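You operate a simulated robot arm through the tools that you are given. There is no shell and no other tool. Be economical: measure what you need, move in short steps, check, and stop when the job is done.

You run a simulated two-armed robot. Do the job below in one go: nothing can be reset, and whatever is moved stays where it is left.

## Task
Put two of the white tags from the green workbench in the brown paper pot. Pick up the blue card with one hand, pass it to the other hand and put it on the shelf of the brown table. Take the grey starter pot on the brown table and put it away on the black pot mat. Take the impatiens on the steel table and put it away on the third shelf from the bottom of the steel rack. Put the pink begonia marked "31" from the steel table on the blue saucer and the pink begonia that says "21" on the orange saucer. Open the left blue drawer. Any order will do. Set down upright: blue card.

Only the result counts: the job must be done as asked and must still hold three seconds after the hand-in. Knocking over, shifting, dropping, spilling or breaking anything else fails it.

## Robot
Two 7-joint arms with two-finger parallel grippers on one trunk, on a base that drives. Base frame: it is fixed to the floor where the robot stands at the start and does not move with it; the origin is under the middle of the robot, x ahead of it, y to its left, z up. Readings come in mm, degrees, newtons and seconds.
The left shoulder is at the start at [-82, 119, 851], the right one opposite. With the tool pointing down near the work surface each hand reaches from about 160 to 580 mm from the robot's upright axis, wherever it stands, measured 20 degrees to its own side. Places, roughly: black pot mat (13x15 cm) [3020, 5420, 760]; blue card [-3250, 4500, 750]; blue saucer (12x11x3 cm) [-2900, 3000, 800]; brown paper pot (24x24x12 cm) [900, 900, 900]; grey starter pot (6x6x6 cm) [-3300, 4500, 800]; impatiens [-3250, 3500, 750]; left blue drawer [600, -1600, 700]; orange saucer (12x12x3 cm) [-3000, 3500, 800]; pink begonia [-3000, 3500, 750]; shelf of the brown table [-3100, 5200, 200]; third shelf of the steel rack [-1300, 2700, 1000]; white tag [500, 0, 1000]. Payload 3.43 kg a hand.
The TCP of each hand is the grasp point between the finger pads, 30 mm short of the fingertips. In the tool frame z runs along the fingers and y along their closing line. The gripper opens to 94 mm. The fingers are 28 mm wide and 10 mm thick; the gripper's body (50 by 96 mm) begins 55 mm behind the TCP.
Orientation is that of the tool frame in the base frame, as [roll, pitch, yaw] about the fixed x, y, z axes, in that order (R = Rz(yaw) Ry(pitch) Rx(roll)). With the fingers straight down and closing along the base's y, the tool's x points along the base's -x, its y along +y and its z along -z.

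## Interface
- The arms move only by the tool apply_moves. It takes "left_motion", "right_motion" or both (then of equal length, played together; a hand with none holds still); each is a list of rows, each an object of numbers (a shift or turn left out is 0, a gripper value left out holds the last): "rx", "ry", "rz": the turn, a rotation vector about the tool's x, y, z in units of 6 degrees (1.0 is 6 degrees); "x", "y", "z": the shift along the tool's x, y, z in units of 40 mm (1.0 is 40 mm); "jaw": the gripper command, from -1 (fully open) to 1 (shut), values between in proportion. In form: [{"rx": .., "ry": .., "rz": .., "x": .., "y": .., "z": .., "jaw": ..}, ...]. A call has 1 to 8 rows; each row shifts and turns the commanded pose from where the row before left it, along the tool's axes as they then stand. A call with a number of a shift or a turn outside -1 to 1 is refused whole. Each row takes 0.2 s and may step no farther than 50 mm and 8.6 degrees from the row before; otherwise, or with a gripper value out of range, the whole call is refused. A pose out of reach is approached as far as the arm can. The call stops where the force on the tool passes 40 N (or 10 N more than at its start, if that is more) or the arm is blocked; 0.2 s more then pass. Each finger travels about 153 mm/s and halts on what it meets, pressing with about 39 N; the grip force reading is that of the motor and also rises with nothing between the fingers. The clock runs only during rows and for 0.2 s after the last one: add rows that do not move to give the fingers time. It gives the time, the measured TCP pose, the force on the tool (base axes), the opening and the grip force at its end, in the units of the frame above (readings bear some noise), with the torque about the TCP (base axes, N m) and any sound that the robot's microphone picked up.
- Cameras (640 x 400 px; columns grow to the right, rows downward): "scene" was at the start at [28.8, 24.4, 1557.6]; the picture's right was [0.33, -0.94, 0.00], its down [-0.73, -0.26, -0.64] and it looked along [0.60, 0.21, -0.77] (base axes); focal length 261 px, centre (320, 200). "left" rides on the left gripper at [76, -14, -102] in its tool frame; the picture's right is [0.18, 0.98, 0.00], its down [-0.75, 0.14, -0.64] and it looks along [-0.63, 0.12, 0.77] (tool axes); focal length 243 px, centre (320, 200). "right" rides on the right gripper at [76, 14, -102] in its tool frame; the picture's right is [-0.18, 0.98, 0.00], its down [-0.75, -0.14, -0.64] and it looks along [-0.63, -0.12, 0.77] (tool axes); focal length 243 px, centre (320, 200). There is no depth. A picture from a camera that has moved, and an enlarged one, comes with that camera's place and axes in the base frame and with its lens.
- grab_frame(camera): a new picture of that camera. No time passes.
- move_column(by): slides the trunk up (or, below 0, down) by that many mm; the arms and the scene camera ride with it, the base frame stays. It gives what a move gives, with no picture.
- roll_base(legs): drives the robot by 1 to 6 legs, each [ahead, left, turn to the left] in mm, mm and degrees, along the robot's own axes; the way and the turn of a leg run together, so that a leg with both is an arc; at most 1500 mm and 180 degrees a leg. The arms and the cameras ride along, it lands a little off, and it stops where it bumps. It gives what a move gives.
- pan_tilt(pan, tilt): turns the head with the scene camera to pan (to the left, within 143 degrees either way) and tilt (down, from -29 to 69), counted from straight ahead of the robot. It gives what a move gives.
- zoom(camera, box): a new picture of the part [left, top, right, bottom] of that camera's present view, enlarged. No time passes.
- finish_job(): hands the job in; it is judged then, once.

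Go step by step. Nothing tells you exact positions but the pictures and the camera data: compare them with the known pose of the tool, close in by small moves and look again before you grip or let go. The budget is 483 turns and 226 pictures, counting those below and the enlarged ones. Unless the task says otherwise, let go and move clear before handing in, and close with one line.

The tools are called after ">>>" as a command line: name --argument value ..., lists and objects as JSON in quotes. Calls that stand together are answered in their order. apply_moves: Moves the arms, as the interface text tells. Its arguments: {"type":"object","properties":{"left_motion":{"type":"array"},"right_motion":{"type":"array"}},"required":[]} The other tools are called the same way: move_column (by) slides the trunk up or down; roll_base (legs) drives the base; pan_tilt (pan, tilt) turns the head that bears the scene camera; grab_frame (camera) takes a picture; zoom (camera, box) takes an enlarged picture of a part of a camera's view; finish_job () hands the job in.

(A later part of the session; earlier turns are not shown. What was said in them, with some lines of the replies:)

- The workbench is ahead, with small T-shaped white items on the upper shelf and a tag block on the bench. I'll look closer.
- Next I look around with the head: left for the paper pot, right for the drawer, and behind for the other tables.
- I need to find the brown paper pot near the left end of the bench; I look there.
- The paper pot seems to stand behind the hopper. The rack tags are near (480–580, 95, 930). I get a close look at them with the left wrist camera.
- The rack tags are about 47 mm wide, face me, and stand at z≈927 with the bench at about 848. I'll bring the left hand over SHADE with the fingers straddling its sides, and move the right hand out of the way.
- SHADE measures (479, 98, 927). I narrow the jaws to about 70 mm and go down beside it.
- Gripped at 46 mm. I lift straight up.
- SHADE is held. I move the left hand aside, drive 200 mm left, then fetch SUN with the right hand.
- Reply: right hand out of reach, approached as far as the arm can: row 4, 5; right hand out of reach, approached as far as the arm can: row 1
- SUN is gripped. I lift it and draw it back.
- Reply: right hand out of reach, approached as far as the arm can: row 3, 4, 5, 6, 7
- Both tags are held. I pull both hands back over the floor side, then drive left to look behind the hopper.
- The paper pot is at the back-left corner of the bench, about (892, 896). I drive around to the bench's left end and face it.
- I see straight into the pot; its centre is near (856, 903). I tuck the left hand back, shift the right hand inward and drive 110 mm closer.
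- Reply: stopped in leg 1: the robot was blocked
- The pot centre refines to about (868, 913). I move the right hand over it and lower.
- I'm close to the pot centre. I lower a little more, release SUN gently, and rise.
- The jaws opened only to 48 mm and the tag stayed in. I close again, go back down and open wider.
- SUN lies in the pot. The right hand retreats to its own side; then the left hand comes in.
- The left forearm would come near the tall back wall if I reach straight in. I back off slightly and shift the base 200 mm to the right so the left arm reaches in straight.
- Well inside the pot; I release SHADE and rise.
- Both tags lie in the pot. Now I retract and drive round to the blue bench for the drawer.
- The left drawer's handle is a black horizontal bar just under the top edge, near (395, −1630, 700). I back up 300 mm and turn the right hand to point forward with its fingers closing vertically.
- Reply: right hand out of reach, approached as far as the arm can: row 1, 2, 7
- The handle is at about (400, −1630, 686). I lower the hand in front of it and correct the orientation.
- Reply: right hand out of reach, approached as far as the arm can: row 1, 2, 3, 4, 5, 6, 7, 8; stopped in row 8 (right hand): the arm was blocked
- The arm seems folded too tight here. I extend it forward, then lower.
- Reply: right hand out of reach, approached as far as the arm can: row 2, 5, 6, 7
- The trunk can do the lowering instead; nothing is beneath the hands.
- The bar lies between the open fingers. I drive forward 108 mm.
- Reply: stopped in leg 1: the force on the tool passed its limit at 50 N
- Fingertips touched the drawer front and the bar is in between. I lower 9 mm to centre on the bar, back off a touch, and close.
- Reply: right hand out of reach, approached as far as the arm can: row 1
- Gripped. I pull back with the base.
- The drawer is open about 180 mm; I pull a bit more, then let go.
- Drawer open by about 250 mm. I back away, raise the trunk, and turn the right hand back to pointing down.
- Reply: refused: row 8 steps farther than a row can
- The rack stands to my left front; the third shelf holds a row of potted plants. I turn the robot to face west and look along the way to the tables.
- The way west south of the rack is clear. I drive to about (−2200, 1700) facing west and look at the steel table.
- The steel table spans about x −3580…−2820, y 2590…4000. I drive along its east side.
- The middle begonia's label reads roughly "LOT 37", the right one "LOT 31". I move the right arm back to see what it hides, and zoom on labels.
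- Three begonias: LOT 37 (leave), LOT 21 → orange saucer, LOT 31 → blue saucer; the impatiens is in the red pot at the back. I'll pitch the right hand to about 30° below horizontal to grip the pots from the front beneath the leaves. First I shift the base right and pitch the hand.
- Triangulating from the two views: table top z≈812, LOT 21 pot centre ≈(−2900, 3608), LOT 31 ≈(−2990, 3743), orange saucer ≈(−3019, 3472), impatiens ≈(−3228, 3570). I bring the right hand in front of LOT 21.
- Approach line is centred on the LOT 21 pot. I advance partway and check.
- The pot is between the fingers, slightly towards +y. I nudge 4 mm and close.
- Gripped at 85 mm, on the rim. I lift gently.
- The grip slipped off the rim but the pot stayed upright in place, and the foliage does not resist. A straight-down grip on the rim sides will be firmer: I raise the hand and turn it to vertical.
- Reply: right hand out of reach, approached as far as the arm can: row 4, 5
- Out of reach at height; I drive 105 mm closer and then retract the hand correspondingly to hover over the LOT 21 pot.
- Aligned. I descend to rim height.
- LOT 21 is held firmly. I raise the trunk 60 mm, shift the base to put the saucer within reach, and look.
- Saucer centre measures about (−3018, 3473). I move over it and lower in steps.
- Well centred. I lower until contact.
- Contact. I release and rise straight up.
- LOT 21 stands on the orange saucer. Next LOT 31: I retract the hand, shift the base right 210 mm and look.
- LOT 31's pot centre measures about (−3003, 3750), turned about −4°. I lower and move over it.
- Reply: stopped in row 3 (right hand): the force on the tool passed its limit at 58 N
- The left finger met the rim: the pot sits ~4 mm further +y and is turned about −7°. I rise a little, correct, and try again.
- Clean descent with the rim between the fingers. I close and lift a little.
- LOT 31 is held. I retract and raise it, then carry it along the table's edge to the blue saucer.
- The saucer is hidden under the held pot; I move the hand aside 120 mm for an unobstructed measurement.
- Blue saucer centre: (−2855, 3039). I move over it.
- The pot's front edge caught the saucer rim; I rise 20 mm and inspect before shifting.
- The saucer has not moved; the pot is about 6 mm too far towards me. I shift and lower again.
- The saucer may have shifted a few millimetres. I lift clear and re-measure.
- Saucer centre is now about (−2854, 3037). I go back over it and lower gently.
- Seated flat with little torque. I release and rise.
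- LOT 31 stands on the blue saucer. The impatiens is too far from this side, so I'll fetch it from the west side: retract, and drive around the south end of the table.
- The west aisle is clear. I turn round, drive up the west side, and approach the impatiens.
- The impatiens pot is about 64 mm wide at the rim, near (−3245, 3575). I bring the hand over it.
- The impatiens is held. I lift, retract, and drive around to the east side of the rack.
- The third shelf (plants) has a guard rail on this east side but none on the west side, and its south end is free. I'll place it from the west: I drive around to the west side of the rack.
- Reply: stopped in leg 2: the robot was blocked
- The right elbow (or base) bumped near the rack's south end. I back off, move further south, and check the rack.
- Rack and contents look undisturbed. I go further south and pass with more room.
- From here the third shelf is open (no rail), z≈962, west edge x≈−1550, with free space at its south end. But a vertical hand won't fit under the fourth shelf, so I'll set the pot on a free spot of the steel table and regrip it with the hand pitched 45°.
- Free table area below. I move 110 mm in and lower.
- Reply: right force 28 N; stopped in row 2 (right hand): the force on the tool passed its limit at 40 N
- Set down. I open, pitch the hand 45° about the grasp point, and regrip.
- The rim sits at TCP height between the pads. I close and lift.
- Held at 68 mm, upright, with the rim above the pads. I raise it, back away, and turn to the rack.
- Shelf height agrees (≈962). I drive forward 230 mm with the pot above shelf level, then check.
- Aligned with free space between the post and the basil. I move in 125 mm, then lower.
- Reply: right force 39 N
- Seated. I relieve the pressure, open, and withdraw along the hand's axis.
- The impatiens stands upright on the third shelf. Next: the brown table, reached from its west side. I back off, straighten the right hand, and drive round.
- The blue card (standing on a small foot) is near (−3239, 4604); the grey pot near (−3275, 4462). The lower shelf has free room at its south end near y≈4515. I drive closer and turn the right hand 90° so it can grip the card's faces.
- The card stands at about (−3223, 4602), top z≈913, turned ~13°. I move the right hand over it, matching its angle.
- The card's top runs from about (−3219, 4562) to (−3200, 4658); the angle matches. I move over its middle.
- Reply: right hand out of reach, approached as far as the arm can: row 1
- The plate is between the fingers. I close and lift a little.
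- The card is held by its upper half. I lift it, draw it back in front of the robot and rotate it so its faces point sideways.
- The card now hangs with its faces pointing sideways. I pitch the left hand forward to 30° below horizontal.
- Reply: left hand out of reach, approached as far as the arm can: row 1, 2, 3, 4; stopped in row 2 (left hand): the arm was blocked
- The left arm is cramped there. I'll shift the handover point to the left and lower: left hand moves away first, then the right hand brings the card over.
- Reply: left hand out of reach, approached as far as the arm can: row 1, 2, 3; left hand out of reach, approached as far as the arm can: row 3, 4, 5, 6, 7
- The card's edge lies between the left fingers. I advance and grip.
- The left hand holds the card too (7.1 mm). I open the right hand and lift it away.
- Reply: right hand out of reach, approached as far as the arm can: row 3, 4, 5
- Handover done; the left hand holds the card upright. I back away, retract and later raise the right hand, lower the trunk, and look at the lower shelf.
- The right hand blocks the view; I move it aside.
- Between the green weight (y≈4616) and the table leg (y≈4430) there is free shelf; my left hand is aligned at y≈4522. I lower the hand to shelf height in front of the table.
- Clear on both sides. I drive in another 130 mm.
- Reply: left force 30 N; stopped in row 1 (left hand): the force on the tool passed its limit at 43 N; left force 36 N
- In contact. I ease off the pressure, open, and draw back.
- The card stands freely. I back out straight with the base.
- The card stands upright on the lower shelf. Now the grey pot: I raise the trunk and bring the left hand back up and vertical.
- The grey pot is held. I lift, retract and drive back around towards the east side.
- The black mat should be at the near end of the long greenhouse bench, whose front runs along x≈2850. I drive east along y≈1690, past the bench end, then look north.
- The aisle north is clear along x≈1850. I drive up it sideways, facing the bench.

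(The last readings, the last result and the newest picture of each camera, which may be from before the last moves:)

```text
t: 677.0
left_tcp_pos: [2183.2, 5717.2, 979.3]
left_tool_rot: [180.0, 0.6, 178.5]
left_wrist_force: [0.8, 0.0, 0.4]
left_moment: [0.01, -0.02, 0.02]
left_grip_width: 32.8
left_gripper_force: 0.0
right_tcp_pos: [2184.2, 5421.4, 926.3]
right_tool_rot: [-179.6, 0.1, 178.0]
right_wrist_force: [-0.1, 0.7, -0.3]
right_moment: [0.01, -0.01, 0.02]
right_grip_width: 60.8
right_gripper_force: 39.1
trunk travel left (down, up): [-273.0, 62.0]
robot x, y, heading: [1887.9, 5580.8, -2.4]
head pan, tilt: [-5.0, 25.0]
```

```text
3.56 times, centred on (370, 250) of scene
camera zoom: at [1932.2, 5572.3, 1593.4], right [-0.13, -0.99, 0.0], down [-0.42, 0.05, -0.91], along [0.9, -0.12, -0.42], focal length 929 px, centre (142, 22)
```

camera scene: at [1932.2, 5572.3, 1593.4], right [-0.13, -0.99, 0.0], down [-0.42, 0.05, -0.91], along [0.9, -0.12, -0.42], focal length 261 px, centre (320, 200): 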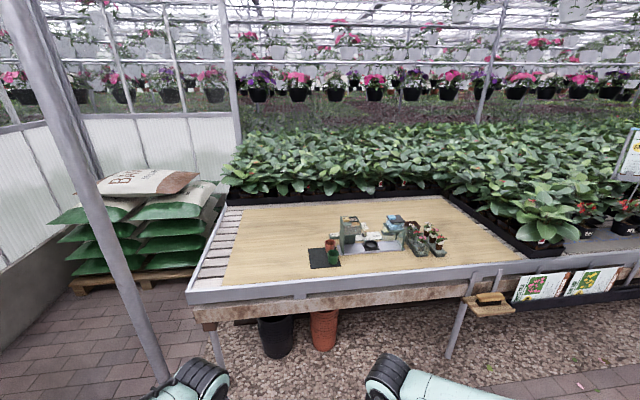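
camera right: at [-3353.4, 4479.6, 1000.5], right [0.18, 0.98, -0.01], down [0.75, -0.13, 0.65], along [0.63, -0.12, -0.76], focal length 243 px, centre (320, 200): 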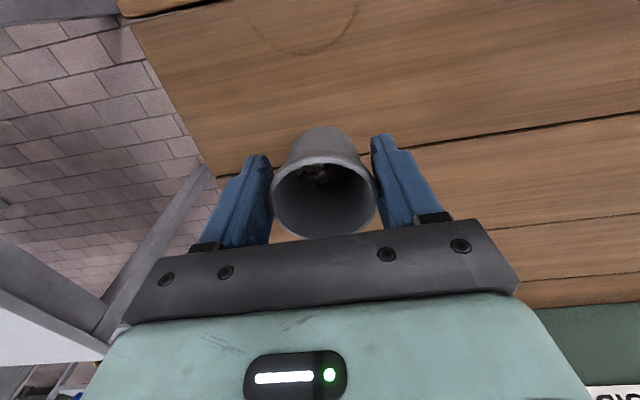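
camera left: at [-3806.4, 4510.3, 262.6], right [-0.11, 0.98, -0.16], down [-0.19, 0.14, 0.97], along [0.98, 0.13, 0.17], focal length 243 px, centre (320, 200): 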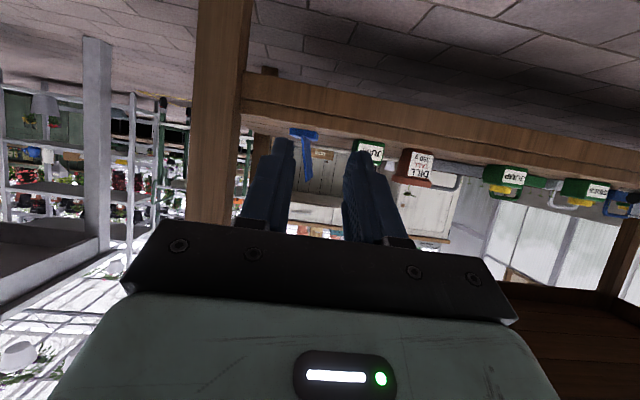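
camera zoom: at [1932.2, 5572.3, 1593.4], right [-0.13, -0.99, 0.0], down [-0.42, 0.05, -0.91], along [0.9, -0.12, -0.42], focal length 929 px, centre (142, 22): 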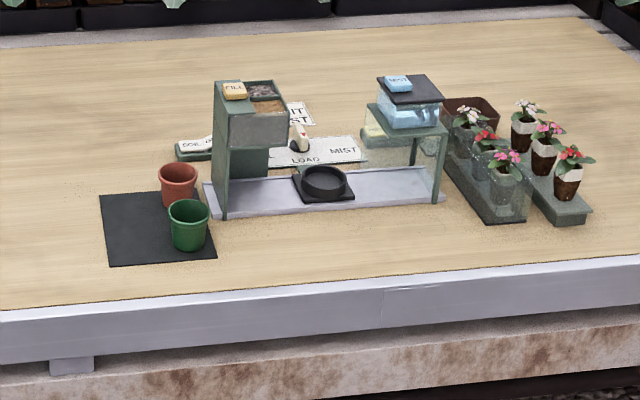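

The mat (about x 2940–3100, y 5334–5482, z≈757) already carries two pots on its right half; its left half is free, around (3020, 5442). I turn the hand 90° so the fingers stay clear of those pots, and drive up.

>>> roll_base --legs '[[0, 0, 2.4], [610, 10, 0]]'

>>> apply_moves --right_motion '[{"rz": 1}, {"rz": 1}, {"rz": 1}, {"rz": 1}, {"rz": 1}, {"rz": 1}, {"rz": 1}, {"rz": 1}]'

>>> apply_moves --right_motion '[{"rz": 1}, {"rz": 1}, {"rz": 1}, {"rz": 1}, {"rz": 1}, {"rz": 1}, {"rz": 1}]'

>>> pan_tilt --pan -10 --tilt 48

>>> grab_frame --camera "scene"

```text
t: 680.9
left_tcp_pos: [2785.2, 5738.2, 979.8]
left_tool_rot: [-180.0, 0.6, -179.2]
left_wrist_force: [-0.1, -0.3, -0.3]
left_moment: [0.02, 0.01, 0.01]
left_grip_width: 32.6
left_gripper_force: 0.0
right_tcp_pos: [2798.6, 5442.3, 927.5]
right_tool_rot: [-179.6, 0.1, -179.9]
right_wrist_force: [0.1, -0.2, 0.6]
right_moment: [-0.02, 0.02, 0.0]
right_grip_width: 61.0
right_gripper_force: 39.0
trunk travel left (down, up): [-273.0, 62.0]
robot x, y, heading: [2494.4, 5593.9, -0.3]
head pan, tilt: [-5.0, 25.0]
```

```text
t: 682.6
left_tcp_pos: [2784.8, 5738.0, 979.6]
left_tool_rot: [-180.0, 0.8, -179.2]
left_wrist_force: [0.0, 0.6, -0.7]
left_moment: [0.01, 0.02, 0.0]
left_grip_width: 32.9
left_gripper_force: 0.0
right_tcp_pos: [2797.3, 5443.6, 926.4]
right_tool_rot: [-179.8, 0.3, 132.0]
right_wrist_force: [-0.1, -0.1, -0.2]
right_moment: [-0.02, -0.01, 0.0]
right_grip_width: 60.9
right_gripper_force: 39.1
trunk travel left (down, up): [-273.0, 62.0]
robot x, y, heading: [2490.8, 5592.8, -0.2]
head pan, tilt: [-5.0, 25.0]
```

```text
t: 684.2
left_tcp_pos: [2784.7, 5737.8, 980.8]
left_tool_rot: [180.0, 0.6, -179.2]
left_wrist_force: [0.8, 0.1, -0.6]
left_moment: [0.01, 0.02, 0.0]
left_grip_width: 33.2
left_gripper_force: 0.0
right_tcp_pos: [2797.1, 5442.0, 925.0]
right_tool_rot: [179.9, 0.3, 90.1]
right_wrist_force: [-0.5, 0.0, -0.5]
right_moment: [0.0, 0.01, -0.01]
right_grip_width: 61.1
right_gripper_force: 39.2
trunk travel left (down, up): [-273.0, 62.0]
robot x, y, heading: [2491.0, 5592.4, -0.2]
head pan, tilt: [-5.0, 25.0]
```

```text
t: 685.1
left_tcp_pos: [2785.7, 5738.3, 979.5]
left_tool_rot: [180.0, 0.7, -179.2]
left_wrist_force: [0.0, 0.4, 0.3]
left_moment: [0.01, -0.02, -0.02]
left_grip_width: 32.8
left_gripper_force: 0.0
right_tcp_pos: [2798.3, 5442.0, 927.0]
right_tool_rot: [179.8, 0.4, 90.2]
right_wrist_force: [0.2, 0.3, -0.4]
right_moment: [-0.01, -0.03, -0.02]
right_grip_width: 61.1
right_gripper_force: 38.9
trunk travel left (down, up): [-273.0, 62.0]
robot x, y, heading: [2491.1, 5589.5, -0.1]
head pan, tilt: [-10.0, 48.0]
```

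```text
35 pictures are left
camera scene: at [2526.7, 5577.5, 1558.7], right [-0.18, -0.98, 0.0], down [-0.73, 0.13, -0.67], along [0.66, -0.12, -0.74], focal length 261 px, centre (320, 200)
```

scene: 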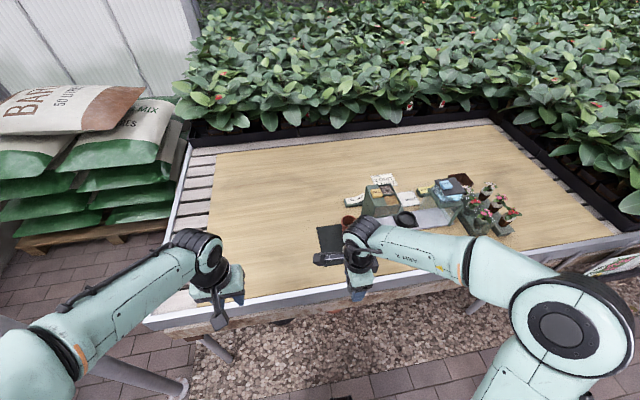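

>>> apply_moves --right_motion '[{"y": 0.95}, {"y": 0.95}, {"y": 0.95}, {"y": 0.95}, {"y": 0.95}, {"y": 0.8}]'

>>> grab_frame --camera "right"

>>> zoom --camera "scene" --box '[280, 170, 420, 280]'

```text
t: 686.5
left_tcp_pos: [2786.6, 5738.2, 980.2]
left_tool_rot: [-180.0, 0.5, -179.3]
left_wrist_force: [0.6, -0.3, 0.6]
left_moment: [-0.01, 0.0, -0.01]
left_grip_width: 33.1
left_gripper_force: 0.0
right_tcp_pos: [3019.5, 5441.5, 925.7]
right_tool_rot: [-180.0, 0.5, 90.2]
right_wrist_force: [-0.8, 1.1, -0.4]
right_moment: [0.01, -0.02, -0.04]
right_grip_width: 61.3
right_gripper_force: 39.1
trunk travel left (down, up): [-273.0, 62.0]
robot x, y, heading: [2494.3, 5593.3, -0.1]
head pan, tilt: [-10.0, 48.0]
```

```text
34 pictures are left
camera right: at [3033.8, 5519.1, 1026.7], right [0.98, -0.18, 0.0], down [-0.14, -0.75, 0.65], along [-0.12, -0.64, -0.76], focal length 243 px, centre (320, 200)
```

right: 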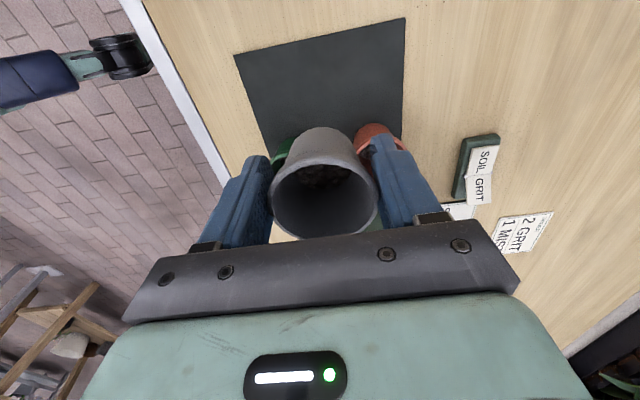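

```text
3.64 times, centred on (350, 225) of scene
camera zoom: at [2527.5, 5578.1, 1558.6], right [-0.18, -0.98, 0.0], down [-0.73, 0.13, -0.67], along [0.66, -0.12, -0.74], focal length 950 px, centre (211, 109)
```

zoom: 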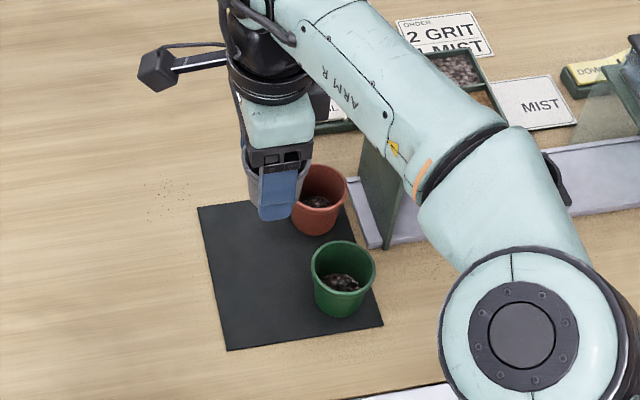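

The spot is free: mat's north edge y≈5489, neighbours' rims end near y≈5404. I shift 4 mm north and lower.

>>> apply_moves --right_motion '[{"x": 0.12, "z": 0.9}, {"z": 0.9}, {"z": 0.8}, {}]'

>>> zoom --camera "scene" --box '[280, 170, 420, 280]'

```text
t: 687.5
left_tcp_pos: [2784.3, 5737.9, 979.7]
left_tool_rot: [-180.0, 0.7, -179.1]
left_wrist_force: [0.8, -0.7, 0.6]
left_moment: [-0.02, -0.02, -0.03]
left_grip_width: 33.0
left_gripper_force: 0.1
right_tcp_pos: [3020.0, 5447.0, 821.6]
right_tool_rot: [179.9, 0.4, 90.1]
right_wrist_force: [0.3, 0.7, -0.6]
right_moment: [-0.01, -0.02, 0.02]
right_grip_width: 60.9
right_gripper_force: 39.1
trunk travel left (down, up): [-273.0, 62.0]
robot x, y, heading: [2492.7, 5592.7, -0.0]
head pan, tilt: [-10.0, 48.0]
```

```text
3.64 times, centred on (350, 225) of scene
camera zoom: at [2526.5, 5577.6, 1558.6], right [-0.18, -0.98, 0.0], down [-0.73, 0.13, -0.67], along [0.66, -0.12, -0.74], focal length 950 px, centre (211, 109)
```

zoom: 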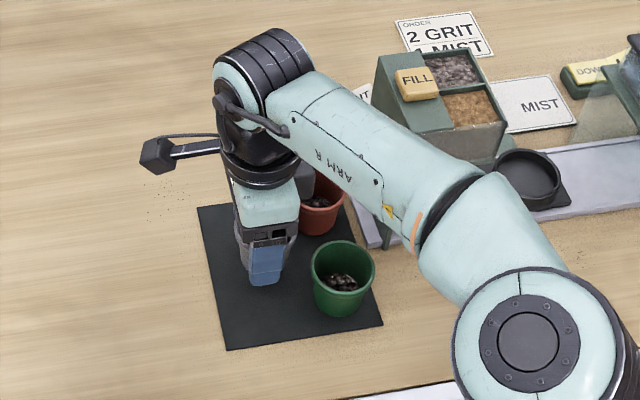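

>>> apply_moves --right_motion '[{"z": 0.35}, {}]'

>>> apply_moves --right_motion '[{"z": 0.1}, {}]'

>>> apply_moves --right_motion '[{"z": 0.1}, {}]'

>>> apply_moves --right_motion '[{"z": 0.1}, {}]'

```text
t: 688.1
left_tcp_pos: [2786.0, 5738.5, 980.6]
left_tool_rot: [-180.0, 0.7, -179.2]
left_wrist_force: [-0.7, -0.4, -0.3]
left_moment: [-0.04, -0.01, -0.02]
left_grip_width: 32.6
left_gripper_force: 0.0
right_tcp_pos: [3020.8, 5446.5, 807.5]
right_tool_rot: [179.8, 0.4, 90.0]
right_wrist_force: [0.7, -0.1, -0.1]
right_moment: [-0.04, 0.01, -0.01]
right_grip_width: 60.9
right_gripper_force: 39.3
trunk travel left (down, up): [-273.0, 62.0]
robot x, y, heading: [2496.1, 5591.1, -0.3]
head pan, tilt: [-10.0, 48.0]
```

```text
t: 688.7
left_tcp_pos: [2784.7, 5737.8, 980.0]
left_tool_rot: [180.0, 0.6, -179.3]
left_wrist_force: [-0.5, -0.2, 0.0]
left_moment: [-0.02, 0.04, -0.03]
left_grip_width: 33.0
left_gripper_force: 0.1
right_tcp_pos: [3020.2, 5445.0, 803.6]
right_tool_rot: [179.9, 0.3, 90.1]
right_wrist_force: [0.2, 0.7, -0.3]
right_moment: [-0.03, 0.0, 0.04]
right_grip_width: 60.9
right_gripper_force: 39.0
trunk travel left (down, up): [-273.0, 62.0]
robot x, y, heading: [2492.5, 5594.7, -0.5]
head pan, tilt: [-10.0, 48.0]
```

```text
t: 689.3
left_tcp_pos: [2786.5, 5739.0, 979.1]
left_tool_rot: [180.0, 0.7, -179.2]
left_wrist_force: [-0.5, 0.1, 0.2]
left_moment: [0.0, 0.0, -0.01]
left_grip_width: 32.9
left_gripper_force: 0.0
right_tcp_pos: [3019.9, 5446.3, 802.0]
right_tool_rot: [179.8, 0.4, 90.1]
right_wrist_force: [-0.1, 0.0, 6.9]
right_moment: [0.03, 0.11, -0.02]
right_grip_width: 60.6
right_gripper_force: 39.4
trunk travel left (down, up): [-273.0, 62.0]
robot x, y, heading: [2494.2, 5593.3, -0.1]
head pan, tilt: [-10.0, 48.0]
```

```text
t: 689.9
left_tcp_pos: [2785.1, 5739.0, 980.6]
left_tool_rot: [179.9, 0.8, -179.2]
left_wrist_force: [-0.3, -0.6, 0.8]
left_moment: [-0.01, 0.02, 0.01]
left_grip_width: 33.0
left_gripper_force: 0.1
right_tcp_pos: [3021.3, 5445.1, 800.9]
right_tool_rot: [179.4, 0.3, 90.1]
right_wrist_force: [0.4, -2.7, 33.3]
right_moment: [-0.03, 0.21, 0.0]
right_grip_width: 60.7
right_gripper_force: 39.1
trunk travel left (down, up): [-273.0, 62.0]
robot x, y, heading: [2491.4, 5588.4, -0.2]
head pan, tilt: [-10.0, 48.0]
```

Seated at z≈801. I ease off, open moderately, and rise.

>>> apply_moves --right_motion '[{"z": -0.07}, {"jaw": -0.7}, {}, {"z": -0.5}, {"z": -1}, {"z": -1}, {"z": -1}]'

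>>> grab_frame --camera "right"

>>> zoom --camera "scene" --box '[280, 170, 420, 280]'

```text
t: 691.5
left_tcp_pos: [2784.8, 5737.3, 979.9]
left_tool_rot: [-179.9, 0.7, -179.2]
left_wrist_force: [0.3, 1.4, -0.2]
left_moment: [0.0, -0.02, 0.02]
left_grip_width: 32.9
left_gripper_force: 0.0
right_tcp_pos: [3017.9, 5448.2, 943.6]
right_tool_rot: [179.9, 0.5, 90.1]
right_wrist_force: [-0.3, 0.4, -0.1]
right_moment: [0.0, 0.01, 0.04]
right_grip_width: 79.7
right_gripper_force: 0.0
trunk travel left (down, up): [-273.0, 62.0]
robot x, y, heading: [2491.7, 5592.7, -0.2]
head pan, tilt: [-10.0, 48.0]
```

```text
31 pictures are left
camera right: at [3032.3, 5525.3, 1045.0], right [0.98, -0.18, 0.0], down [-0.14, -0.75, 0.65], along [-0.12, -0.64, -0.76], focal length 243 px, centre (320, 200)
```

right: 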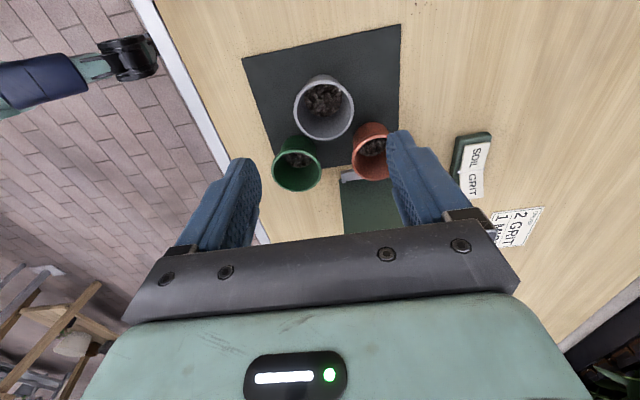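

```text
3.64 times, centred on (350, 225) of scene
camera zoom: at [2526.2, 5577.9, 1558.6], right [-0.18, -0.98, 0.0], down [-0.73, 0.13, -0.67], along [0.66, -0.12, -0.74], focal length 950 px, centre (211, 109)
```

zoom: 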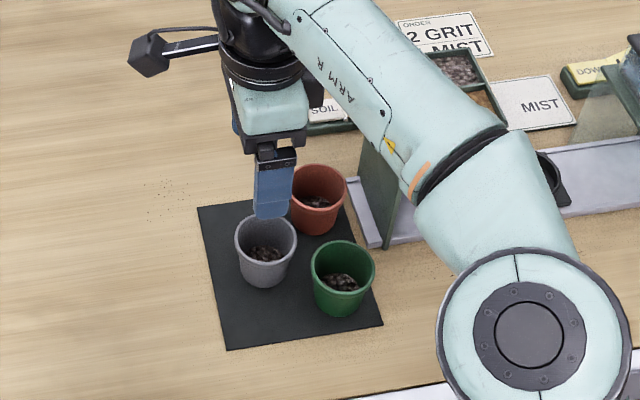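

The grey pot stands on the mat with its neighbours untouched. I retract the hand and back off before handing in.

>>> apply_moves --right_motion '[{"z": -0.5}, {"y": -1}, {"y": -1}, {"y": -1}, {"y": -1}, {"y": -1}]'

>>> roll_base --legs '[[-250, 0, 0]]'

>>> zoom --camera "scene" --box '[240, 110, 440, 240]'

```text
t: 692.9
left_tcp_pos: [2784.8, 5737.4, 980.2]
left_tool_rot: [-179.9, 0.7, -179.2]
left_wrist_force: [-1.1, 0.2, 0.4]
left_moment: [0.0, -0.05, 0.0]
left_grip_width: 32.9
left_gripper_force: 0.1
right_tcp_pos: [2818.7, 5448.2, 958.5]
right_tool_rot: [179.9, 0.4, 90.1]
right_wrist_force: [0.6, 0.2, -0.3]
right_moment: [-0.03, -0.01, -0.01]
right_grip_width: 79.8
right_gripper_force: 0.0
trunk travel left (down, up): [-273.0, 62.0]
robot x, y, heading: [2490.3, 5593.1, -0.3]
head pan, tilt: [-10.0, 48.0]
```

```text
t: 694.7
left_tcp_pos: [2535.3, 5739.7, 979.0]
left_tool_rot: [-180.0, 0.7, -178.8]
left_wrist_force: [-0.4, 0.3, 0.0]
left_moment: [-0.03, -0.01, 0.01]
left_grip_width: 32.9
left_gripper_force: 0.1
right_tcp_pos: [2571.5, 5449.8, 957.0]
right_tool_rot: [179.9, 0.4, 90.7]
right_wrist_force: [0.8, 0.7, 0.0]
right_moment: [0.0, -0.04, -0.01]
right_grip_width: 79.9
right_gripper_force: 0.1
trunk travel left (down, up): [-273.0, 62.0]
robot x, y, heading: [2243.6, 5592.4, 0.3]
head pan, tilt: [-10.0, 48.0]
```

```text
3.08 times, centred on (340, 175) of scene
camera zoom: at [2277.7, 5577.6, 1558.7], right [-0.17, -0.99, 0.0], down [-0.73, 0.13, -0.67], along [0.66, -0.11, -0.74], focal length 804 px, centre (258, 277)
```

zoom: 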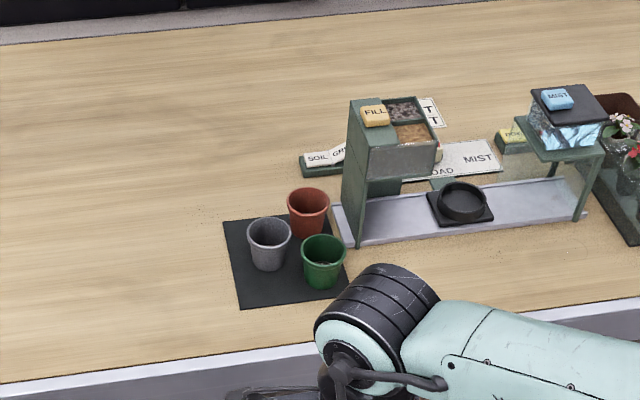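

All the items are in place and both hands are clear, so I'm handing in.

>>> finish_job

```text
The job is handed in.
```

All six parts of the job are done and handed in; along the way the blue saucer shifted about 10 mm and the robot bumped the steel rack once, but nothing fell or looked displaced.
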